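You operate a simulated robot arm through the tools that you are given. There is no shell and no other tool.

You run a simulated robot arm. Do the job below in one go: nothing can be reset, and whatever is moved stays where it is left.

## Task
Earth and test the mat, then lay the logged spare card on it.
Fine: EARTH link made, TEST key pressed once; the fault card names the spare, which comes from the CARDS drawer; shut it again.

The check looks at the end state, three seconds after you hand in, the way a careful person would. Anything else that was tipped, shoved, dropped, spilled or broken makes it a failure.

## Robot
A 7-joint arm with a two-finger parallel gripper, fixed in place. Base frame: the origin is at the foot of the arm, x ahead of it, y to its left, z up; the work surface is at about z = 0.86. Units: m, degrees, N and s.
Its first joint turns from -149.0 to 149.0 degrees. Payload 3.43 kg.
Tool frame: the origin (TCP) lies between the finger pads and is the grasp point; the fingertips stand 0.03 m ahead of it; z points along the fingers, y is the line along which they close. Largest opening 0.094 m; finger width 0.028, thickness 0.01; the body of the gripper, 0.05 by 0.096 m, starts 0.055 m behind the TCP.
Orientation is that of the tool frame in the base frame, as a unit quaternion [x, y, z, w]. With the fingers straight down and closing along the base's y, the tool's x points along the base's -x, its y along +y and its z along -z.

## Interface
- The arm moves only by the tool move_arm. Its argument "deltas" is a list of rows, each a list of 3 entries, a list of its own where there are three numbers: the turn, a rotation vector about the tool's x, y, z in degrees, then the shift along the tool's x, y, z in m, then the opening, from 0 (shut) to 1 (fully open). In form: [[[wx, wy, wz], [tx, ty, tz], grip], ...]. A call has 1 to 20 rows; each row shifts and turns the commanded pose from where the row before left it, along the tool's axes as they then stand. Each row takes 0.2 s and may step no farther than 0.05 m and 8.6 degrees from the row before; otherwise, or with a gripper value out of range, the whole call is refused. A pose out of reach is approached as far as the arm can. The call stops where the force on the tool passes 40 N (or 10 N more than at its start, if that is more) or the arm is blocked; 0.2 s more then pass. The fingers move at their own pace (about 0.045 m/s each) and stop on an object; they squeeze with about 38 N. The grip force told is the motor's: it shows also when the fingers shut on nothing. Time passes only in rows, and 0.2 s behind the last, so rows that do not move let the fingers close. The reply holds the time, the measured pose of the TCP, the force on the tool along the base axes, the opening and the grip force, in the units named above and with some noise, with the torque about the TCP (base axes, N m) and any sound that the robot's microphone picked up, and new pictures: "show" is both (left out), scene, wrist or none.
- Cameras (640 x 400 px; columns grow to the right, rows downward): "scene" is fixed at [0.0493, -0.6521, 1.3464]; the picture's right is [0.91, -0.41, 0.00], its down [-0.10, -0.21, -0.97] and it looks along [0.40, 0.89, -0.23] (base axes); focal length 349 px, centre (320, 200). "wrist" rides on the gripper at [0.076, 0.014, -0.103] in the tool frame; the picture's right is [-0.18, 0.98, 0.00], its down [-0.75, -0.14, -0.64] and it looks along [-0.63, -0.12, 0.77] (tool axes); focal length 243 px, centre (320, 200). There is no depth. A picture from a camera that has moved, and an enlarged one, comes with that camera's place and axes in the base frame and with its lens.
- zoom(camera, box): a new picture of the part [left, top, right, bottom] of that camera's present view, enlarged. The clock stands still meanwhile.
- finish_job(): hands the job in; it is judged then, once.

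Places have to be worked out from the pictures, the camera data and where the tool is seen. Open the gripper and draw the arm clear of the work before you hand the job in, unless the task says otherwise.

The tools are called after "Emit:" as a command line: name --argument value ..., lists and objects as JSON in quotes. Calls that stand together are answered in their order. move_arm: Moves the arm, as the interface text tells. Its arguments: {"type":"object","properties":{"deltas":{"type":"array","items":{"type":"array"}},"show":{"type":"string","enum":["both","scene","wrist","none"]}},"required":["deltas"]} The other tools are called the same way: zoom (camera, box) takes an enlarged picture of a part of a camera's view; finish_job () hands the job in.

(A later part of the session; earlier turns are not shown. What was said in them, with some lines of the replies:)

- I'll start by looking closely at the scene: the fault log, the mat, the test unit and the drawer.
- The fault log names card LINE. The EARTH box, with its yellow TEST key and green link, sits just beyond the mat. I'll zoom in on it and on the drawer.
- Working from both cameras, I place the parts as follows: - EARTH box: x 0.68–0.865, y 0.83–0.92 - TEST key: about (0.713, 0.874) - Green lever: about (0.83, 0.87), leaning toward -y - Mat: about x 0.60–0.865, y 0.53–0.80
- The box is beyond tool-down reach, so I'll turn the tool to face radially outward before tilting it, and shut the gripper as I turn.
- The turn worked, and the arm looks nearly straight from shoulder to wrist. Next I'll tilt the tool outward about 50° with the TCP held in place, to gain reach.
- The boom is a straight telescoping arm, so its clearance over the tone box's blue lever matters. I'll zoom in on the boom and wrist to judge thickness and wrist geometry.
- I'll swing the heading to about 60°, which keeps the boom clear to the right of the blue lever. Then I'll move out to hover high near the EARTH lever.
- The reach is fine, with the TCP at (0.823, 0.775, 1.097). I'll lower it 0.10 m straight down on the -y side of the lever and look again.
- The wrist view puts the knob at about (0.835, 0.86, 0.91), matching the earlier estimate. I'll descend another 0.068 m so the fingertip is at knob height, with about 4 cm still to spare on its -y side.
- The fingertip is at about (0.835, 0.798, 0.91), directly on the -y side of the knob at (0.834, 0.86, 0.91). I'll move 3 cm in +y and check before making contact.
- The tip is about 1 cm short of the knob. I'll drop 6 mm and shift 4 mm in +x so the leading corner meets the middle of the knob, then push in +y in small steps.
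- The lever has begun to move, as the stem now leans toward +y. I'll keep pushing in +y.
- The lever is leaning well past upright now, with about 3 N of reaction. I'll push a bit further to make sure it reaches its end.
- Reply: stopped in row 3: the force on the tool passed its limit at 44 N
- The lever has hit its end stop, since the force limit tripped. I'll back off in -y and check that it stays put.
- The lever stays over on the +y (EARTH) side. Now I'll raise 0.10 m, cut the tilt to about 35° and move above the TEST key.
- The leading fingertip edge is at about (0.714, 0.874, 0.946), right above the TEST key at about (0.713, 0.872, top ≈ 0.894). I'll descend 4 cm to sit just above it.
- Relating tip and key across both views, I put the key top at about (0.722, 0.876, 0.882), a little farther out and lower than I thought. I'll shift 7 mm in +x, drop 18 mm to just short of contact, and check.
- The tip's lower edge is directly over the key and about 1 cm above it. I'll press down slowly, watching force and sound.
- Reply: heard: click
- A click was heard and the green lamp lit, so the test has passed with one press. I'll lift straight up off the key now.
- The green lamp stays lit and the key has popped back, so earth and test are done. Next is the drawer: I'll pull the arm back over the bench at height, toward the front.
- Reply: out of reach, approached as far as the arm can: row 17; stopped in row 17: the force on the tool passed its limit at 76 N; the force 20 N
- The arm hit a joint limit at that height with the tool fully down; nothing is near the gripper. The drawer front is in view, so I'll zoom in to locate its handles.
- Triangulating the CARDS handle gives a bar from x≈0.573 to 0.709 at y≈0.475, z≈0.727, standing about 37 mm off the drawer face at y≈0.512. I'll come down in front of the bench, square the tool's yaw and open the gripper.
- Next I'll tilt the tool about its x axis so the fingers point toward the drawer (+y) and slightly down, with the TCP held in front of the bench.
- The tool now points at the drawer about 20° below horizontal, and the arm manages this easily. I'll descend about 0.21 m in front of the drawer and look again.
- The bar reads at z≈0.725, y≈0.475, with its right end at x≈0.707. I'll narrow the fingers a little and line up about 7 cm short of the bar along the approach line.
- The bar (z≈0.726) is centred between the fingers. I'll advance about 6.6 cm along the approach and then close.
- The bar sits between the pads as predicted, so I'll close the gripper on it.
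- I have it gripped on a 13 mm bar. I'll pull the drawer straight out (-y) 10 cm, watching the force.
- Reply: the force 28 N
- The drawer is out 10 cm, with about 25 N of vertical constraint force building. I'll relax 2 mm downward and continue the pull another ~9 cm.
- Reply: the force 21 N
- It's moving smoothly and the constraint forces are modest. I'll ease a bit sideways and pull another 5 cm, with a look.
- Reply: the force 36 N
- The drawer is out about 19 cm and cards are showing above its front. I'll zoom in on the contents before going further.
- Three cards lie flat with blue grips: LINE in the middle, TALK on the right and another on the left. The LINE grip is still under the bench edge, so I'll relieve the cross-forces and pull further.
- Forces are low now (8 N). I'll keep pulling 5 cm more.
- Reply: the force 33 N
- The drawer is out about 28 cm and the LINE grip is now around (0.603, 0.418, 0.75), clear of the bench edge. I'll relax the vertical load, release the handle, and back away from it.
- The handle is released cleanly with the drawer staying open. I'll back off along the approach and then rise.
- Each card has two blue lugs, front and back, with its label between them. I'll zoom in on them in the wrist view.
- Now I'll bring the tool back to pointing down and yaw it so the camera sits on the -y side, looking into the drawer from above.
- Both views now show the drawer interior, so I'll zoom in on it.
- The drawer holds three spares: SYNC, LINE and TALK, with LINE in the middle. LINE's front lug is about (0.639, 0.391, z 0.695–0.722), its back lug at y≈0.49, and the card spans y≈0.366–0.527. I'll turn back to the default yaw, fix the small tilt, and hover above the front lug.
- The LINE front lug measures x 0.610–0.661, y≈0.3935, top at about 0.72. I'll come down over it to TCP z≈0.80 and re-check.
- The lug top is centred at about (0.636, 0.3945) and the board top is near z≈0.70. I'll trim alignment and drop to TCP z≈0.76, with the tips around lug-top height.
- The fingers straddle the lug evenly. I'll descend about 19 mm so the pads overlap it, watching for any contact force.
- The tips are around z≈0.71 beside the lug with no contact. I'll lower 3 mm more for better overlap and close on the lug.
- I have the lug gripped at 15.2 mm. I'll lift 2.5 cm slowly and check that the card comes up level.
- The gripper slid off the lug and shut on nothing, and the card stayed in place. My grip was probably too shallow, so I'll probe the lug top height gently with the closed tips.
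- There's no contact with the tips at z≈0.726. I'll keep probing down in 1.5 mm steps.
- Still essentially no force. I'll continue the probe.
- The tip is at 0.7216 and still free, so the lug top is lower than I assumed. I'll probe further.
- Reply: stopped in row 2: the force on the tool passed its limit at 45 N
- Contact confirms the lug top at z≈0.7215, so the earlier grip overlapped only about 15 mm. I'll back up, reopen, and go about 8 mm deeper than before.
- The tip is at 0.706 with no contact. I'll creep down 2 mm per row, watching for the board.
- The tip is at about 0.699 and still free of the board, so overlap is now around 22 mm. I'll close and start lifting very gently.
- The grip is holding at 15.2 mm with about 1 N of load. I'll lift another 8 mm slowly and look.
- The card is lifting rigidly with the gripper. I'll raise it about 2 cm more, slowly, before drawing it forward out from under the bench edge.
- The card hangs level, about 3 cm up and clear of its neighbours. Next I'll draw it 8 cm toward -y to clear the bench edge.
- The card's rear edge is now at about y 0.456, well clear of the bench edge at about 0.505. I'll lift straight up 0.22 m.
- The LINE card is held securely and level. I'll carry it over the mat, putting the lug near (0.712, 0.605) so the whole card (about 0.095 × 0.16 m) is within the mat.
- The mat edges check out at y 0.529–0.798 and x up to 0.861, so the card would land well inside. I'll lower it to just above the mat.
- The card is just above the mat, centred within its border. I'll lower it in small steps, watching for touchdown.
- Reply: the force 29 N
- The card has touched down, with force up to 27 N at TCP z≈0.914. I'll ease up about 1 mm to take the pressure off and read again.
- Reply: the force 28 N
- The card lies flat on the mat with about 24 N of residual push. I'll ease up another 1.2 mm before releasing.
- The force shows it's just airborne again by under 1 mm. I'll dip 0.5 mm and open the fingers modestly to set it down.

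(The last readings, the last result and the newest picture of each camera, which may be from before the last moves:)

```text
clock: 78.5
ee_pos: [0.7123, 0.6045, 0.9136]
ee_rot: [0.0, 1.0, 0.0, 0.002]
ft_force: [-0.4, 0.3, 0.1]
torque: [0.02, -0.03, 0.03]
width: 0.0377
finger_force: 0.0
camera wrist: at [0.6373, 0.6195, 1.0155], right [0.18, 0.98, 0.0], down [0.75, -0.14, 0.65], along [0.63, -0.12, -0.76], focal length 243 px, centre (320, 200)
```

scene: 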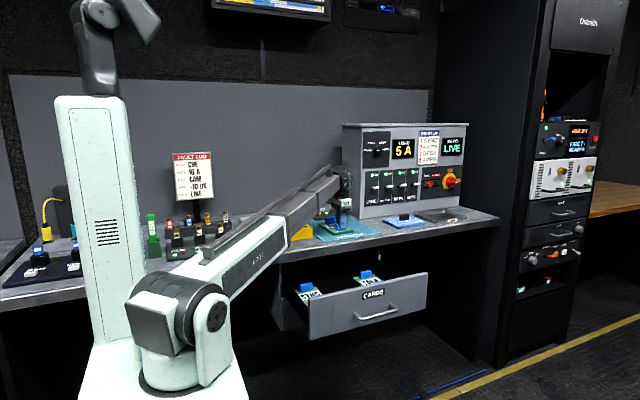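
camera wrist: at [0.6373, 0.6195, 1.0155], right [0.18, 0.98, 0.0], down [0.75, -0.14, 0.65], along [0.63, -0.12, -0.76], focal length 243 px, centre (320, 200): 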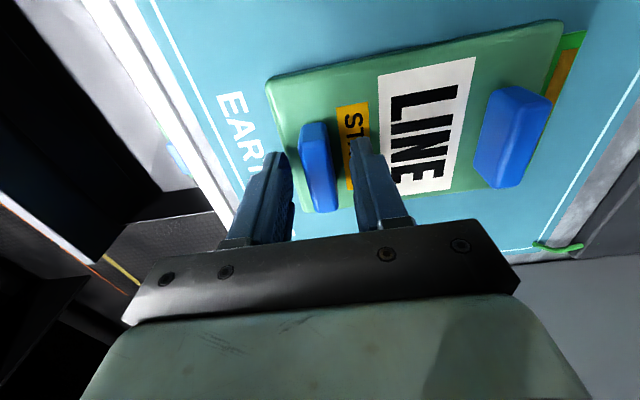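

The card is released on the mat with both fingers clear of the lug. I'll rise straight up 0.1 m.

Emit:
move_arm --deltas '[[[0, 0, 0], [0, 0, -0.01], 0.4], [[0, 0, 0], [0, 0, -0.02], 0.4], [[0, 0, 0], [0, 0, -0.03], 0.4], [[0, 0, 0], [0, 0, -0.03], 0.4], [[0, 0, 0], [0, 0, -0.02], 0.4]]' --show "both"

Emit:
zoom --camera "scene" --box '[270, 190, 440, 330]'

```text
clock: 79.7
ee_pos: [0.7138, 0.6059, 1.0222]
ee_rot: [0.0, 1.0, 0.0, 0.002]
ft_force: [0.3, -0.5, 0.4]
torque: [0.01, 0.0, 0.02]
width: 0.0376
finger_force: 0.0
camera wrist: at [0.6374, 0.6211, 1.1242], right [0.18, 0.98, 0.0], down [0.75, -0.14, 0.65], along [0.63, -0.12, -0.76], focal length 243 px, centre (320, 200)
```

scene: 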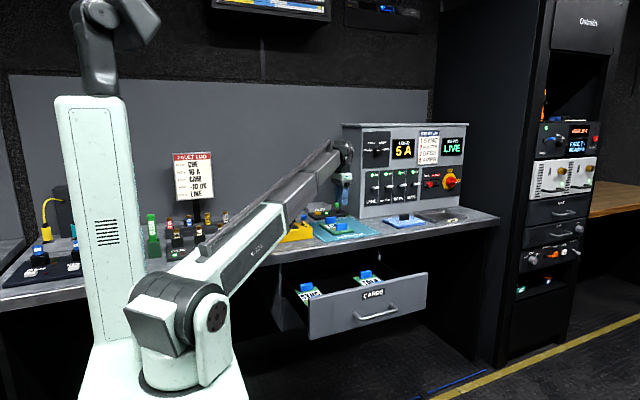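
wrist: 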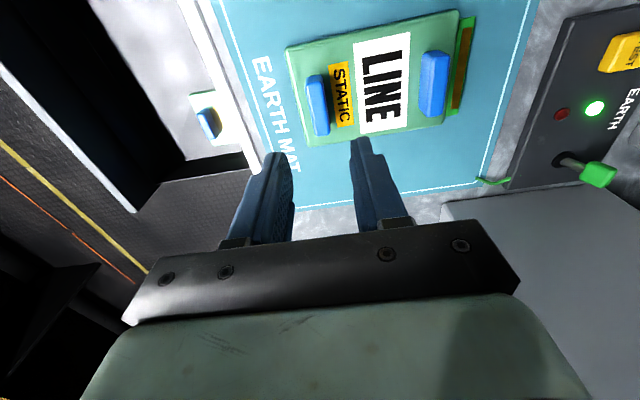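

```text
2.86 times, centred on (355, 260) of scene
camera zoom: at [0.0493, -0.6521, 1.3464], right [0.91, -0.41, 0.0], down [-0.1, -0.21, -0.97], along [0.4, 0.89, -0.23], focal length 998 px, centre (220, 29)
```

zoom: 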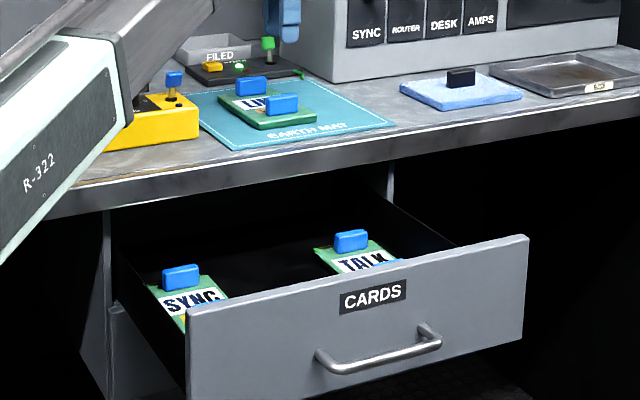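

LINE is on the mat and the test lamp is still green. Now to shut the drawer: I'll retreat to the front at height, close the fingers, and tilt the tool to point at the drawer face again.

Emit:
move_arm --deltas '[[[0, 0, 0], [0.0065, -0.0422, 0], 0.4], [[0, 0, 0], [0.0065, -0.0422, 0], 0.4], [[0, 0, 0], [0.0065, -0.0422, 0], 0.2], [[0, 0, 0], [0.0065, -0.0422, 0], 0], [[0, 0, 0], [0.0065, -0.0422, 0], 0], [[0, 0, 0], [0.0065, -0.0422, 0], 0], [[0, 0, 0], [0.0065, -0.0422, 0], 0], [[0, 0, 0], [0.0065, -0.0422, 0], 0], [[0, 0, 0], [0.0065, -0.0422, 0], 0], [[0, 0, 0], [0.0065, -0.0422, 0], 0], [[0, 0, 0], [0.0065, -0.0422, 0], 0], [[0, 0, 0], [0.0065, -0.0422, 0], 0], [[-8.5, 0, 0], [0, 0, 0], 0], [[-8.5, 0, 0], [0, 0, 0], 0], [[-8.5, 0, 0], [0, 0, 0], 0], [[-8.5, 0, 0], [0, 0, 0], 0], [[-8.5, 0, 0], [0, 0, 0], 0], [[-8.5, 0, 0], [0, 0, 0], 0], [[-8.5, 0, 0], [0, 0, 0], 0], [[-8.5, 0, 0], [0, 0, 0], 0]]' --show "both"

```text
clock: 83.8
ee_pos: [0.6355, 0.1003, 1.0245]
ee_rot: [-0.002, 0.829, 0.56, 0.001]
ft_force: [-0.8, 0.2, -0.4]
torque: [-0.02, 0.02, 0.0]
width: 0.0
finger_force: 33.1
camera wrist: at [0.5593, 0.0102, 1.074], right [0.18, 0.37, 0.91], down [0.75, -0.65, 0.11], along [0.63, 0.67, -0.39], focal length 243 px, centre (320, 200)
```

scene: 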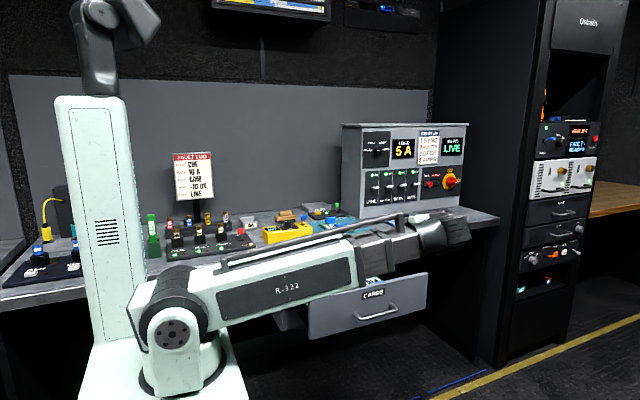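
wrist: 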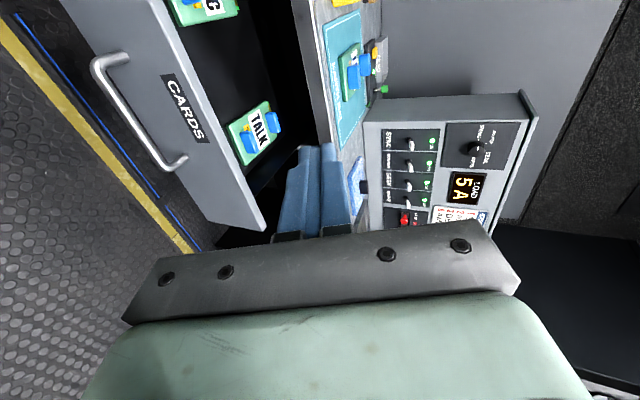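

The drawer front (face at y≈0.229) is ahead of the fingers. I'll descend to tip height z≈0.765, about 10 cm short of the face.

Emit:
move_arm --deltas '[[[0, 0, 0], [0, -0.03316, 0.01337], 0], [[0, 0, 0], [0, -0.03316, 0.01337], 0], [[0, 0, 0], [0, -0.03316, 0.01337], 0], [[0, 0, 0], [0, -0.03316, 0.01337], 0], [[0, 0, 0], [0, -0.03316, 0.01337], 0], [[0, 0, 0], [0, -0.03316, 0.01337], 0], [[0, 0, 0], [0, -0.03316, 0.01337], 0]]' --show "both"

Emit:
zoom --camera "wrist" --box '[180, 0, 500, 220]'

```text
clock: 85.5
ee_pos: [0.6345, 0.0989, 0.7725]
ee_rot: [-0.002, 0.829, 0.559, 0.002]
ft_force: [-0.3, -0.8, -0.4]
torque: [0.02, -0.01, -0.02]
width: 0.0002
finger_force: 32.5
camera wrist: at [0.5592, 0.0097, 0.8235], right [0.18, 0.37, 0.91], down [0.75, -0.65, 0.11], along [0.63, 0.67, -0.39], focal length 243 px, centre (320, 200)
```

scene: 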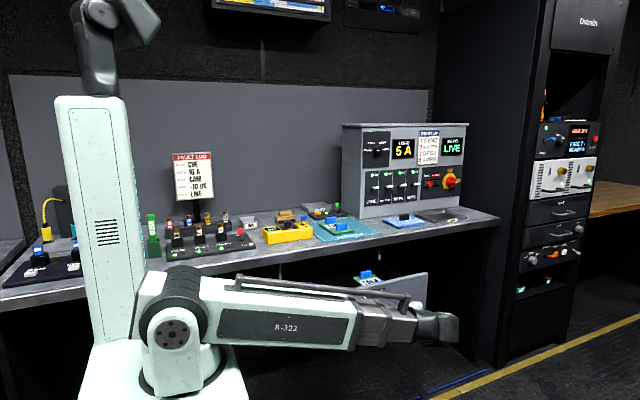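
wrist: 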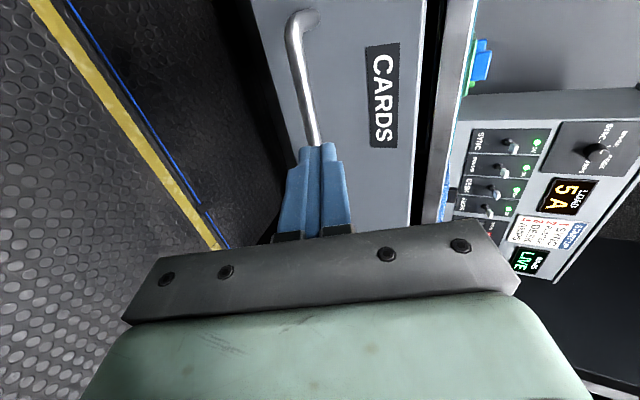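

```text
1.82 times, centred on (340, 110) of wrist
camera zoom: at [0.5592, 0.0097, 0.8235], right [0.18, 0.37, 0.91], down [0.75, -0.65, 0.11], along [0.63, 0.67, -0.39], focal length 441 px, centre (284, 364)
```

zoom: 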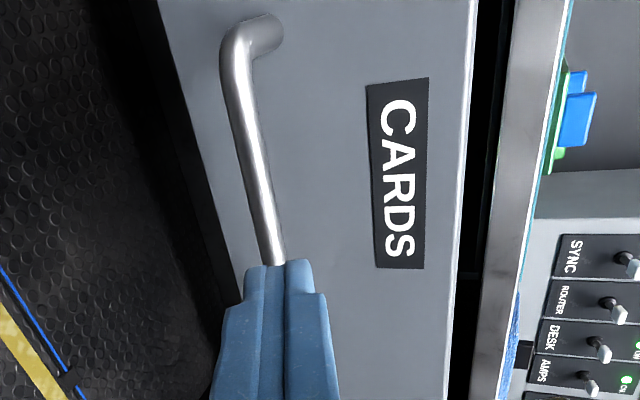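

The closed tips are about 18 mm above the handle bar and aimed at the drawer face. I'll approach 9 cm to just short of contact.

Emit:
move_arm --deltas '[[[0, 0, 0], [0, 0.0112, 0.0279], 0], [[0, 0, 0], [0, 0.0112, 0.0279], 0], [[0, 0, 0], [0, 0.0093, 0.0232], 0], [[0, 0, 0], [0, 0, 0], 0]]' --show "wrist"

Emit:
zoom --camera "wrist" --box '[220, 60, 460, 240]'

```text
clock: 86.5
ee_pos: [0.6359, 0.1842, 0.7702]
ee_rot: [-0.001, 0.829, 0.559, 0.002]
ft_force: [0.6, -0.3, -0.4]
torque: [-0.01, 0.01, 0.0]
width: 0.0
finger_force: 32.9
camera wrist: at [0.5598, 0.0948, 0.8217], right [0.18, 0.37, 0.91], down [0.75, -0.65, 0.11], along [0.63, 0.67, -0.39], focal length 243 px, centre (320, 200)
```

wrist: 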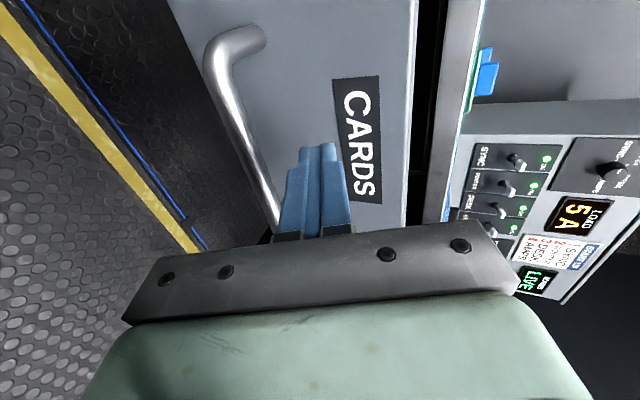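

```text
2.22 times, centred on (340, 150) of wrist
camera zoom: at [0.5598, 0.0948, 0.8217], right [0.18, 0.37, 0.91], down [0.75, -0.65, 0.11], along [0.63, 0.67, -0.39], focal length 539 px, centre (276, 311)
```

zoom: 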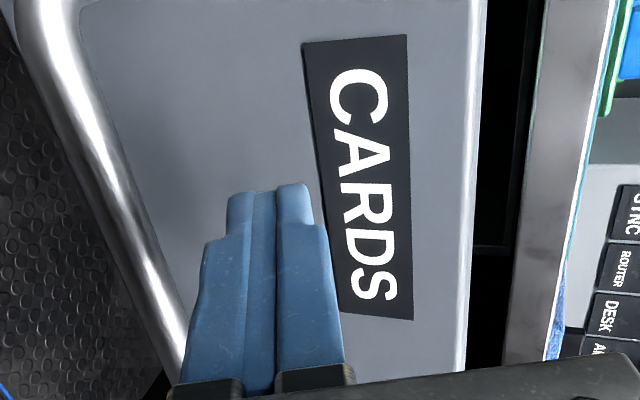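

The path is clear above the bar. Now I'll push the drawer in gently, about 6 cm/s.

Emit:
move_arm --deltas '[[[0, 0, 0], [0, 0.003, 0.0075], 0], [[0, 0, 0], [0, 0.003, 0.0075], 0], [[0, 0, 0], [0, 0.003, 0.0075], 0], [[0, 0, 0], [0, 0.00447, 0.01114], 0], [[0, 0, 0], [0, 0.00447, 0.01114], 0], [[0, 0, 0], [0, 0.00447, 0.01114], 0], [[0, 0, 0], [0, 0.00447, 0.01114], 0], [[0, 0, 0], [0, 0.00447, 0.01114], 0]]' --show "both"

```text
clock: 88.2
ee_pos: [0.6352, 0.2693, 0.7721]
ee_rot: [-0.001, 0.829, 0.559, 0.001]
ft_force: [0.3, 0.1, -0.2]
torque: [-0.02, 0.01, 0.03]
width: 0.0002
finger_force: 33.0
camera wrist: at [0.56, 0.1797, 0.8223], right [0.18, 0.37, 0.91], down [0.75, -0.65, 0.11], along [0.63, 0.67, -0.39], focal length 243 px, centre (320, 200)
```

scene: 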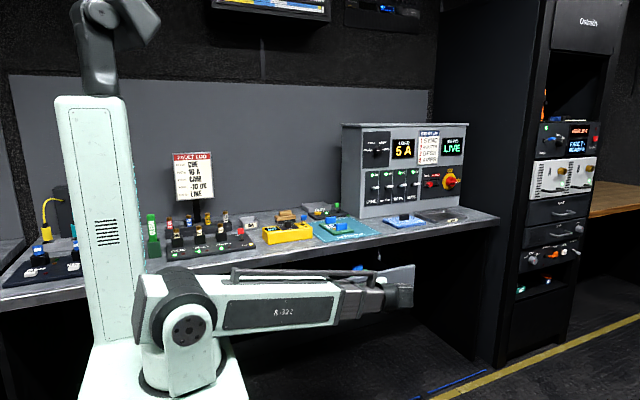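
wrist: 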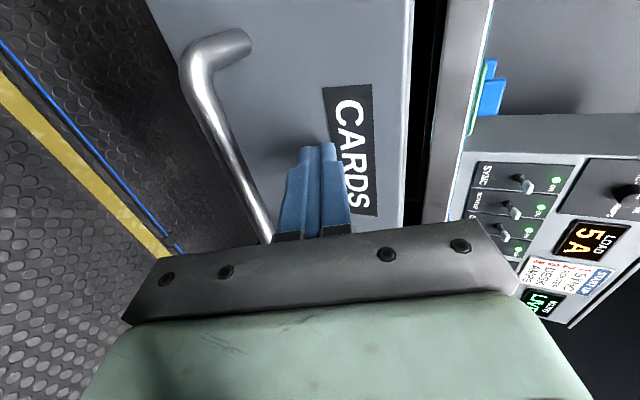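

The drawer is gliding in with almost no resistance. I'll keep pushing another 15 cm.

Emit:
move_arm --deltas '[[[0, 0, 0], [0, 0.00447, 0.01114], 0], [[0, 0, 0], [0, 0.00447, 0.01114], 0], [[0, 0, 0], [0, 0.00447, 0.01114], 0], [[0, 0, 0], [0, 0.00447, 0.01114], 0], [[0, 0, 0], [0, 0.00447, 0.01114], 0], [[0, 0, 0], [0, 0.00447, 0.01114], 0], [[0, 0, 0], [0, 0.00447, 0.01114], 0], [[0, 0, 0], [0, 0.00447, 0.01114], 0], [[0, 0, 0], [0, 0.00447, 0.01114], 0], [[0, 0, 0], [0, 0.00447, 0.01114], 0], [[0, 0, 0], [0, 0.00447, 0.01114], 0], [[0, 0, 0], [0, 0.00447, 0.01114], 0]]' --show "both"

```text
clock: 90.8
ee_pos: [0.6343, 0.4117, 0.7735]
ee_rot: [0.0, 0.829, 0.559, 0.001]
ft_force: [0.3, 0.5, 0.1]
torque: [-0.01, 0.01, 0.0]
width: 0.0
finger_force: 33.2
camera wrist: at [0.5601, 0.3222, 0.8244], right [0.18, 0.37, 0.91], down [0.75, -0.65, 0.11], along [0.63, 0.67, -0.39], focal length 243 px, centre (320, 200)
```

scene: 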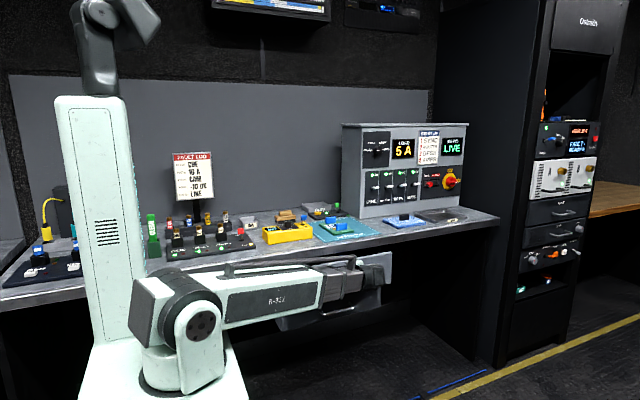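
wrist: 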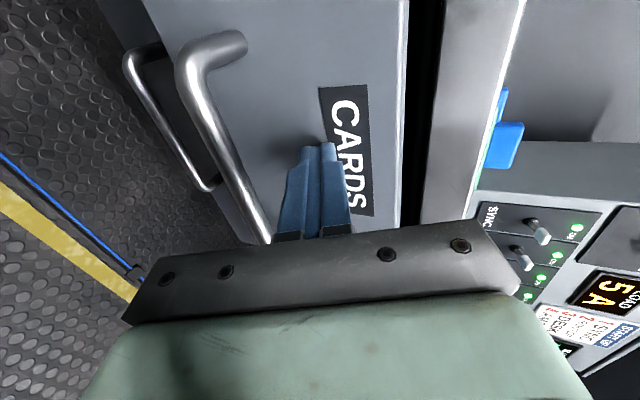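

About 7 cm is left to closed. I'll continue more slowly.

Emit:
move_arm --deltas '[[[0, 0, 0], [0, 0.003, 0.0075], 0], [[0, 0, 0], [0, 0.003, 0.0075], 0], [[0, 0, 0], [0, 0.003, 0.0075], 0], [[0, 0, 0], [0, 0.003, 0.0075], 0], [[0, 0, 0], [0, 0.003, 0.0075], 0], [[0, 0, 0], [0, 0.003, 0.0075], 0], [[0, 0, 0], [0, 0.003, 0.0075], 0]]' --show "wrist"

```text
clock: 92.5
ee_pos: [0.635, 0.4681, 0.7711]
ee_rot: [-0.001, 0.829, 0.559, 0.002]
ft_force: [0.8, -0.2, 0.2]
torque: [-0.06, 0.03, 0.01]
width: 0.0001
finger_force: 32.8
camera wrist: at [0.5609, 0.3784, 0.8221], right [0.18, 0.37, 0.91], down [0.75, -0.65, 0.11], along [0.63, 0.67, -0.39], focal length 243 px, centre (320, 200)
```

wrist: 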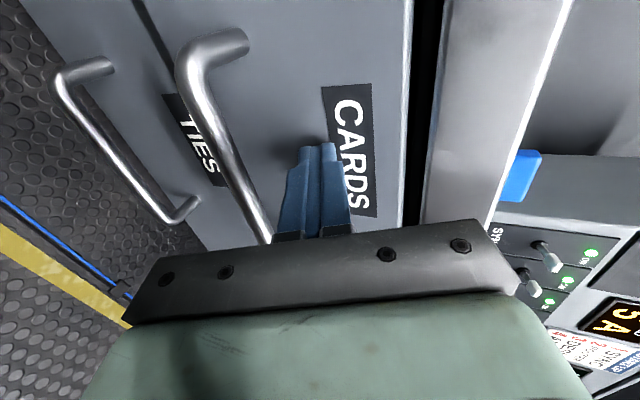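

It's nearly flush with the TIES drawer below. I'll finish with 3 mm steps until it seats.

Emit:
move_arm --deltas '[[[0, 0, 0], [0, 0.00112, 0.00279], 0], [[0, 0, 0], [0, 0.00112, 0.00279], 0], [[0, 0, 0], [0, 0.00112, 0.00279], 0], [[0, 0, 0], [0, 0.00112, 0.00279], 0], [[0, 0, 0], [0, 0.00112, 0.00279], 0], [[0, 0, 0], [0, 0.00112, 0.00279], 0], [[0, 0, 0], [0, 0.00112, 0.00279], 0], [[0, 0, 0], [0, 0.00112, 0.00279], 0]]' --show "wrist"

Emit:
zoom --camera "wrist" --box '[100, 0, 460, 240]'

```text
clock: 93.8
ee_pos: [0.6359, 0.4806, 0.7719]
ee_rot: [0.0, 0.83, 0.558, 0.003]
ft_force: [1.4, -13.6, 4.2]
torque: [0.13, 0.02, 0.07]
width: 0.0
finger_force: 32.8
stopped in row 6: the force on the tool passed its limit at 45 N (the readings are from after the stop); the commanded pose is now the measured one
camera wrist: at [0.5594, 0.392, 0.823], right [0.18, 0.37, 0.91], down [0.75, -0.65, 0.12], along [0.64, 0.66, -0.4], focal length 243 px, centre (320, 200)
```

wrist: 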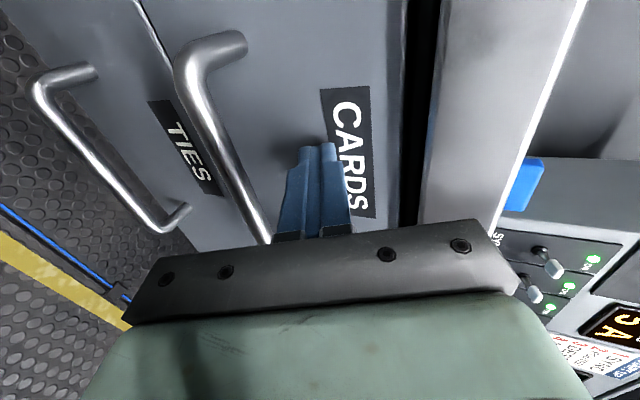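

```text
1.67 times, centred on (280, 120) of wrist
camera zoom: at [0.5594, 0.392, 0.823], right [0.18, 0.37, 0.91], down [0.75, -0.65, 0.12], along [0.64, 0.66, -0.4], focal length 404 px, centre (387, 333)
```

zoom: 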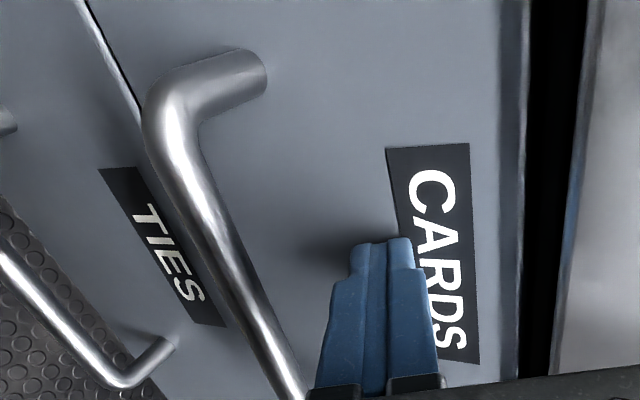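

The drawer has hit its stop with its face flush. I'll back straight off and inspect.

Emit:
move_arm --deltas '[[[0, 0, 0], [0, -0.0037, -0.0093], 0], [[0, 0, 0], [0, -0.0112, -0.0279], 0], [[0, 0, 0], [0, -0.0112, -0.0279], 0], [[0, 0, 0], [0, -0.0112, -0.0279], 0], [[0, 0, 0], [0, -0.0112, -0.0279], 0], [[0, 0, 0], [0, -0.0112, -0.0279], 0], [[0, 0, 0], [0, -0.0112, -0.0279], 0]]' --show "both"

Emit:
zoom --camera "wrist" --box '[180, 0, 460, 200]'

```text
clock: 95.4
ee_pos: [0.6336, 0.2919, 0.7751]
ee_rot: [0.0, 0.83, 0.558, 0.003]
ft_force: [0.2, 0.0, 0.6]
torque: [0.0, 0.06, 0.01]
width: 0.0001
finger_force: 32.8
camera wrist: at [0.5585, 0.2034, 0.8257], right [0.18, 0.37, 0.91], down [0.75, -0.65, 0.12], along [0.64, 0.66, -0.4], focal length 243 px, centre (320, 200)
```

scene: 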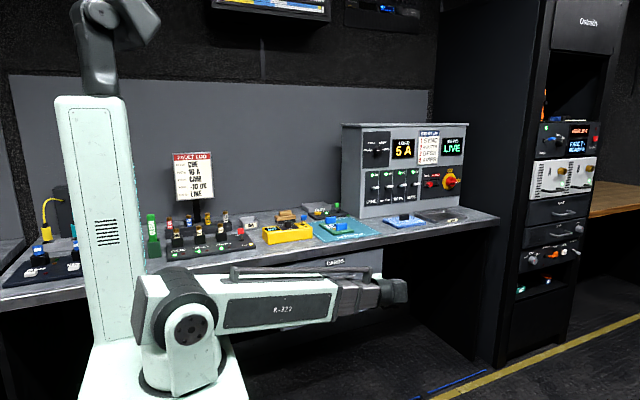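
wrist: 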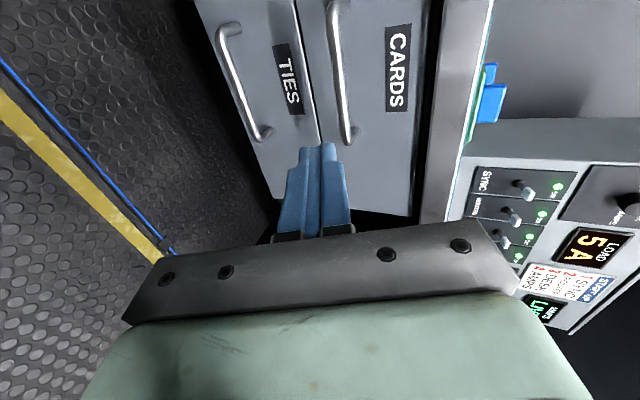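

```text
2.00 times, centred on (320, 100) of wrist
camera zoom: at [0.5585, 0.2034, 0.8257], right [0.18, 0.37, 0.91], down [0.75, -0.65, 0.12], along [0.64, 0.66, -0.4], focal length 485 px, centre (320, 400)
```

zoom: 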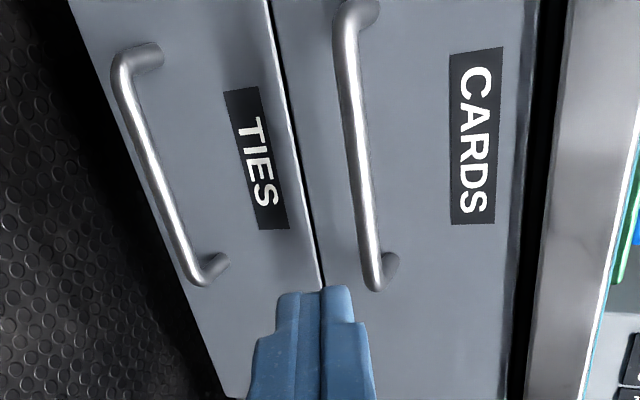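

The drawer sits flush with TIES. Next I'll raise the arm clear, back it off and open the gripper so I can check everything from the scene camera.

Emit:
move_arm --deltas '[[[0, 0, 0], [0, 0.03316, -0.01337], 0], [[0, 0, 0], [0, 0.03316, -0.01337], 0.2], [[0, 0, 0], [0, 0.03316, -0.01337], 0.5], [[0, 0, 0], [0, 0.03316, -0.01337], 0.7], [[0, 0, 0], [0, 0.03316, -0.01337], 0.8], [[0, 0, 0], [0, 0.03316, -0.01337], 0.8], [[0, 0, 0], [0, 0.03316, -0.01337], 0.8], [[0, 0, 0], [0, 0.03316, -0.01337], 0.8], [[8.5, 0, 0], [0, 0, 0], 0.8], [[8.5, 0, 0], [0, 0, 0], 0.8], [[8.5, 0, 0], [0, 0, 0], 0.8], [[8.5, 0, 0], [0, 0, 0], 0.8], [[8.5, 0, 0], [0, 0, 0], 0.8], [[8.5, 0, 0], [0, 0, 0], 0.8], [[8.5, 0, 0], [0, 0, 0], 0.8]]' --show "both"

Emit:
zoom --camera "scene" --box '[270, 190, 400, 340]'

Emit:
zoom --camera "scene" --box '[250, 190, 360, 260]'

```text
clock: 98.6
ee_pos: [0.6337, 0.293, 1.0581]
ee_rot: [0.002, 0.997, 0.072, 0.002]
ft_force: [-0.2, 0.3, 0.1]
torque: [-0.04, 0.01, 0.0]
width: 0.075
finger_force: 0.0
camera wrist: at [0.5581, 0.2931, 1.1618], right [0.19, 0.97, 0.14], down [0.75, -0.23, 0.62], along [0.64, -0.01, -0.77], focal length 243 px, centre (320, 200)
```

scene: 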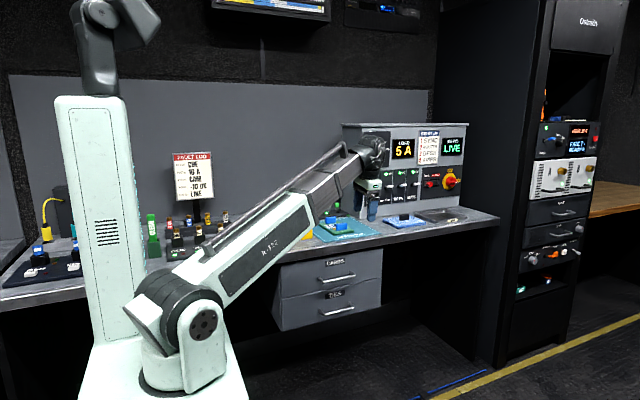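
wrist: 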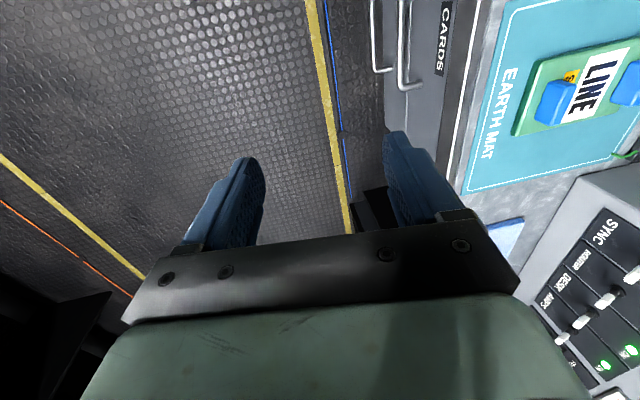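

```text
2.67 times, centred on (335, 265) of scene
camera zoom: at [0.0493, -0.6521, 1.3464], right [0.91, -0.41, 0.0], down [-0.1, -0.21, -0.97], along [0.4, 0.89, -0.23], focal length 932 px, centre (280, 27)
```

zoom: 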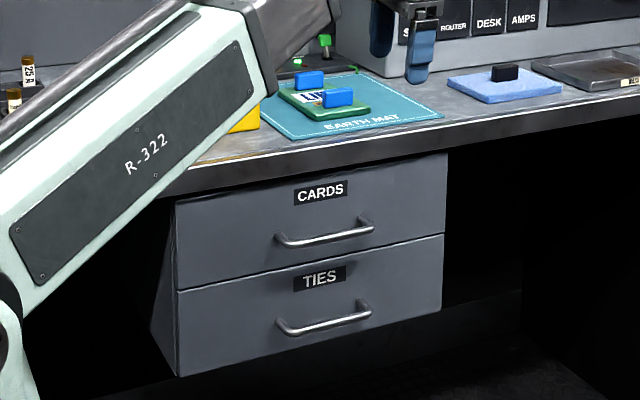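

```text
5.71 times, centred on (305, 225) of scene
camera zoom: at [0.0493, -0.6521, 1.3464], right [0.91, -0.41, 0.0], down [-0.1, -0.21, -0.97], along [0.4, 0.89, -0.23], focal length 1996 px, centre (406, 57)
```

zoom: 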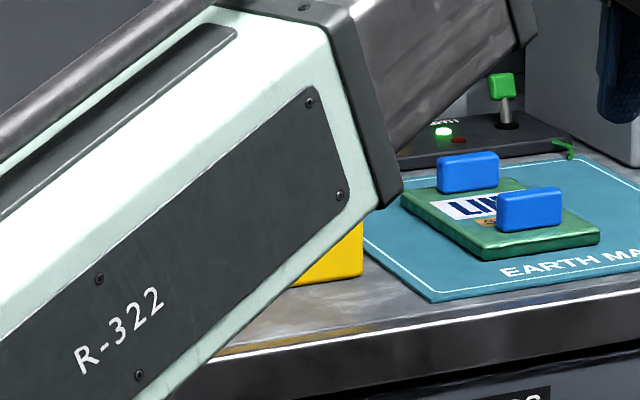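

The CARDS drawer matches its starting picture to within a pixel, the lamp is green and LINE lies on the mat. I'll draw the arm further away from the bench for a final unobstructed look.

Emit:
move_arm --deltas '[[[0, 0, 0], [0, -0.04, 0], 0.8], [[0, 0, 0], [0, -0.04, 0], 0.8], [[0, 0, 0], [0, -0.04, 0], 0.8], [[0, 0, 0], [0, -0.04, 0], 0.8], [[0, 0, 0], [0, -0.04, 0], 0.8], [[0, 0, 0], [0, -0.04, 0], 0.8], [[0, 0, 0], [0, -0.04, 0], 0.8], [[0, 0, 0], [0, -0.04, 0], 0.8], [[0, 0, 0], [0, -0.04, 0], 0.8], [[0, 0, 0], [0, -0.04, 0], 0.8]]' --show "both"

Emit:
zoom --camera "scene" --box '[240, 180, 420, 340]'

Emit:
zoom --camera "scene" --box '[250, 190, 370, 260]'

```text
clock: 100.8
ee_pos: [0.6324, -0.1033, 1.0032]
ee_rot: [0.001, 0.997, 0.073, 0.002]
ft_force: [0.1, 0.3, 0.3]
torque: [-0.04, -0.02, 0.01]
width: 0.0749
finger_force: 0.0
camera wrist: at [0.5561, -0.1036, 1.1077], right [0.19, 0.97, 0.14], down [0.75, -0.23, 0.62], along [0.64, -0.01, -0.77], focal length 243 px, centre (320, 200)
```

scene: 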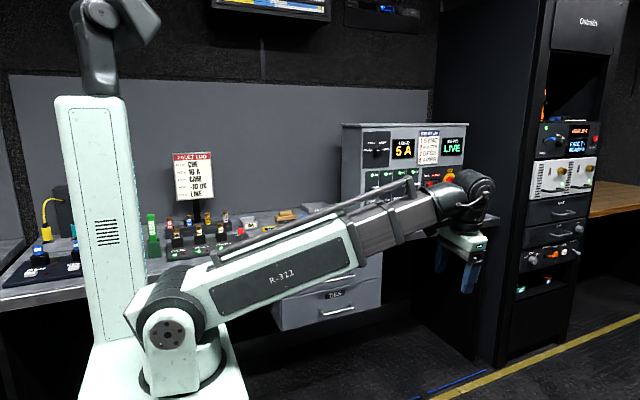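
wrist: 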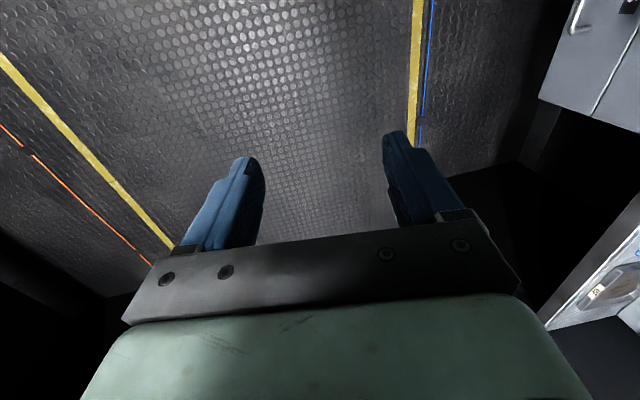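

```text
2.50 times, centred on (330, 260) of scene
camera zoom: at [0.0493, -0.6521, 1.3464], right [0.91, -0.41, 0.0], down [-0.1, -0.21, -0.97], along [0.4, 0.89, -0.23], focal length 873 px, centre (295, 50)
```

zoom: 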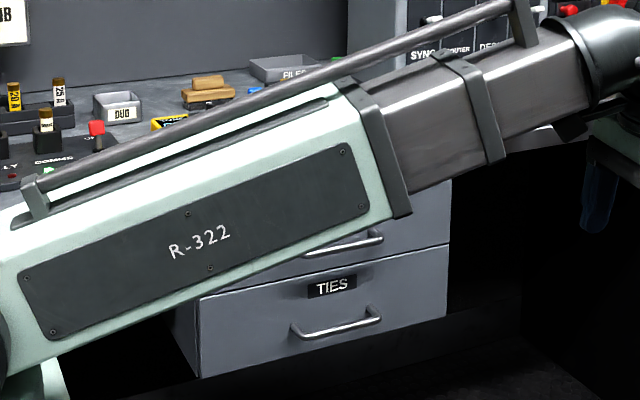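

```text
5.33 times, centred on (310, 225) of scene
camera zoom: at [0.0493, -0.6521, 1.3464], right [0.91, -0.41, 0.0], down [-0.1, -0.21, -0.97], along [0.4, 0.89, -0.23], focal length 1863 px, centre (373, 67)
```

zoom: 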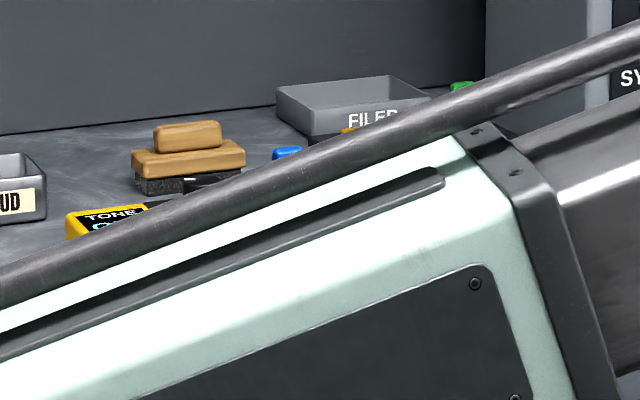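

The arm is clear of the bench but hides it from the camera. I'll lower it in the free space in front for one last unobstructed look.

Emit:
move_arm --deltas '[[[0, 0, 0], [0, 0, 0.035], 0.8], [[0, 0, 0], [0, 0, 0.035], 0.8], [[0, 0, 0], [0, 0, 0.035], 0.8], [[0, 0, 0], [0, 0, 0.035], 0.8], [[0, 0, 0], [0, 0, 0.035], 0.8], [[0, 0, 0], [0, 0, 0.035], 0.8], [[0, 0, 0], [0, 0, 0], 0.8]]' --show "scene"

Emit:
zoom --camera "scene" --box '[240, 180, 400, 340]'

Emit:
zoom --camera "scene" --box '[250, 190, 390, 260]'

Emit:
zoom --camera "scene" --box '[130, 190, 290, 280]'

```text
clock: 102.4
ee_pos: [0.6319, -0.0708, 0.794]
ee_rot: [0.001, 0.997, 0.072, 0.003]
ft_force: [-0.5, 0.5, -0.6]
torque: [0.0, 0.01, -0.01]
width: 0.0752
finger_force: 0.1
```

scene: 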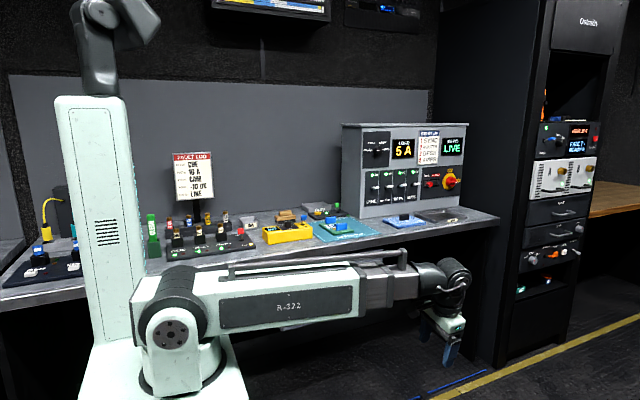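

```text
2.50 times, centred on (320, 260) of scene
camera zoom: at [0.0493, -0.6521, 1.3464], right [0.91, -0.41, 0.0], down [-0.1, -0.21, -0.97], along [0.4, 0.89, -0.23], focal length 873 px, centre (320, 50)
```

zoom: 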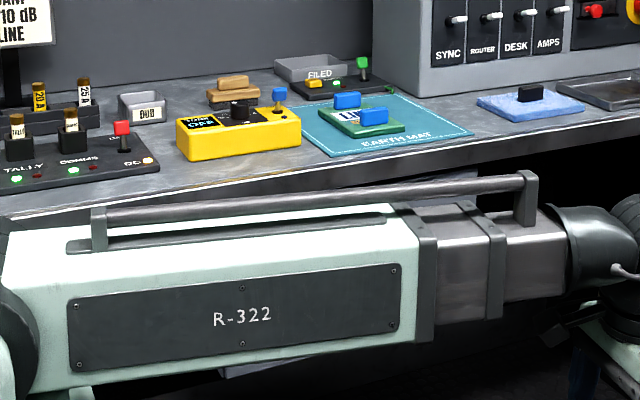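

```text
4.57 times, centred on (320, 225) of scene
camera zoom: at [0.0493, -0.6521, 1.3464], right [0.91, -0.41, 0.0], down [-0.1, -0.21, -0.97], along [0.4, 0.89, -0.23], focal length 1597 px, centre (320, 86)
```

zoom: 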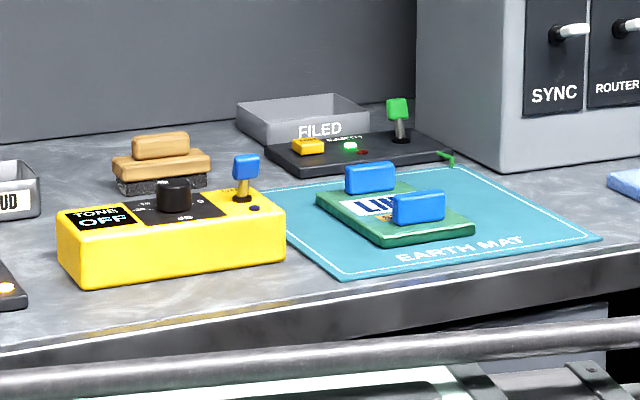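

```text
4.00 times, centred on (210, 235) of scene
camera zoom: at [0.0493, -0.6521, 1.3464], right [0.91, -0.41, 0.0], down [-0.1, -0.21, -0.97], along [0.4, 0.89, -0.23], focal length 1397 px, centre (760, 60)
```

zoom: 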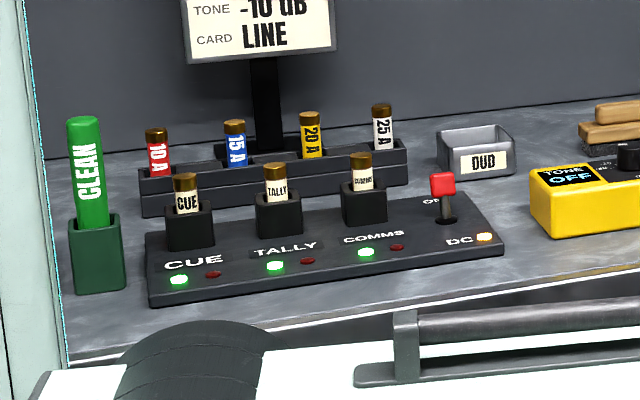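

Final state:
- The EARTH lever is over and the lamp is green after one TEST press.
- The LINE card lies flat on the mat.
- The CARDS drawer is shut.
- Nothing else has moved.

The gripper is open and the arm is clear, so I'm handing in the job.

Emit:
finish_job

```text
The job is handed in.
```

The mat is earthed and tested, and the LINE spare card is lying on it. The job is handed in; I haven't seen the check's result.

- **Earth and test:** I pushed the EARTH lever over to its stop and pressed the TEST key once. It clicked, and the green lamp lit and stayed on.
- **Card:** The fault log names LINE. I took it from between SYNC and TALK in the CARDS drawer and set it flat on the mat, inside the border.
- **Drawer:** The CARDS drawer is shut against its stop. Its front lined up with the starting picture to within a pixel.
- **Rest of the bench:** The last pictures showed nothing else on the bench moved or tipped. The gripper is open and the arm is clear of the bench.

- **First grip slipped:** My first grip on the card was too shallow and slid off its lug. The card stayed in place in the drawer.
- **Force on the card:** Finding the lug height before the second grip put about 45 N on the lug for a moment. Setting the card down pressed it onto the mat at about 27 N. I saw no damage.
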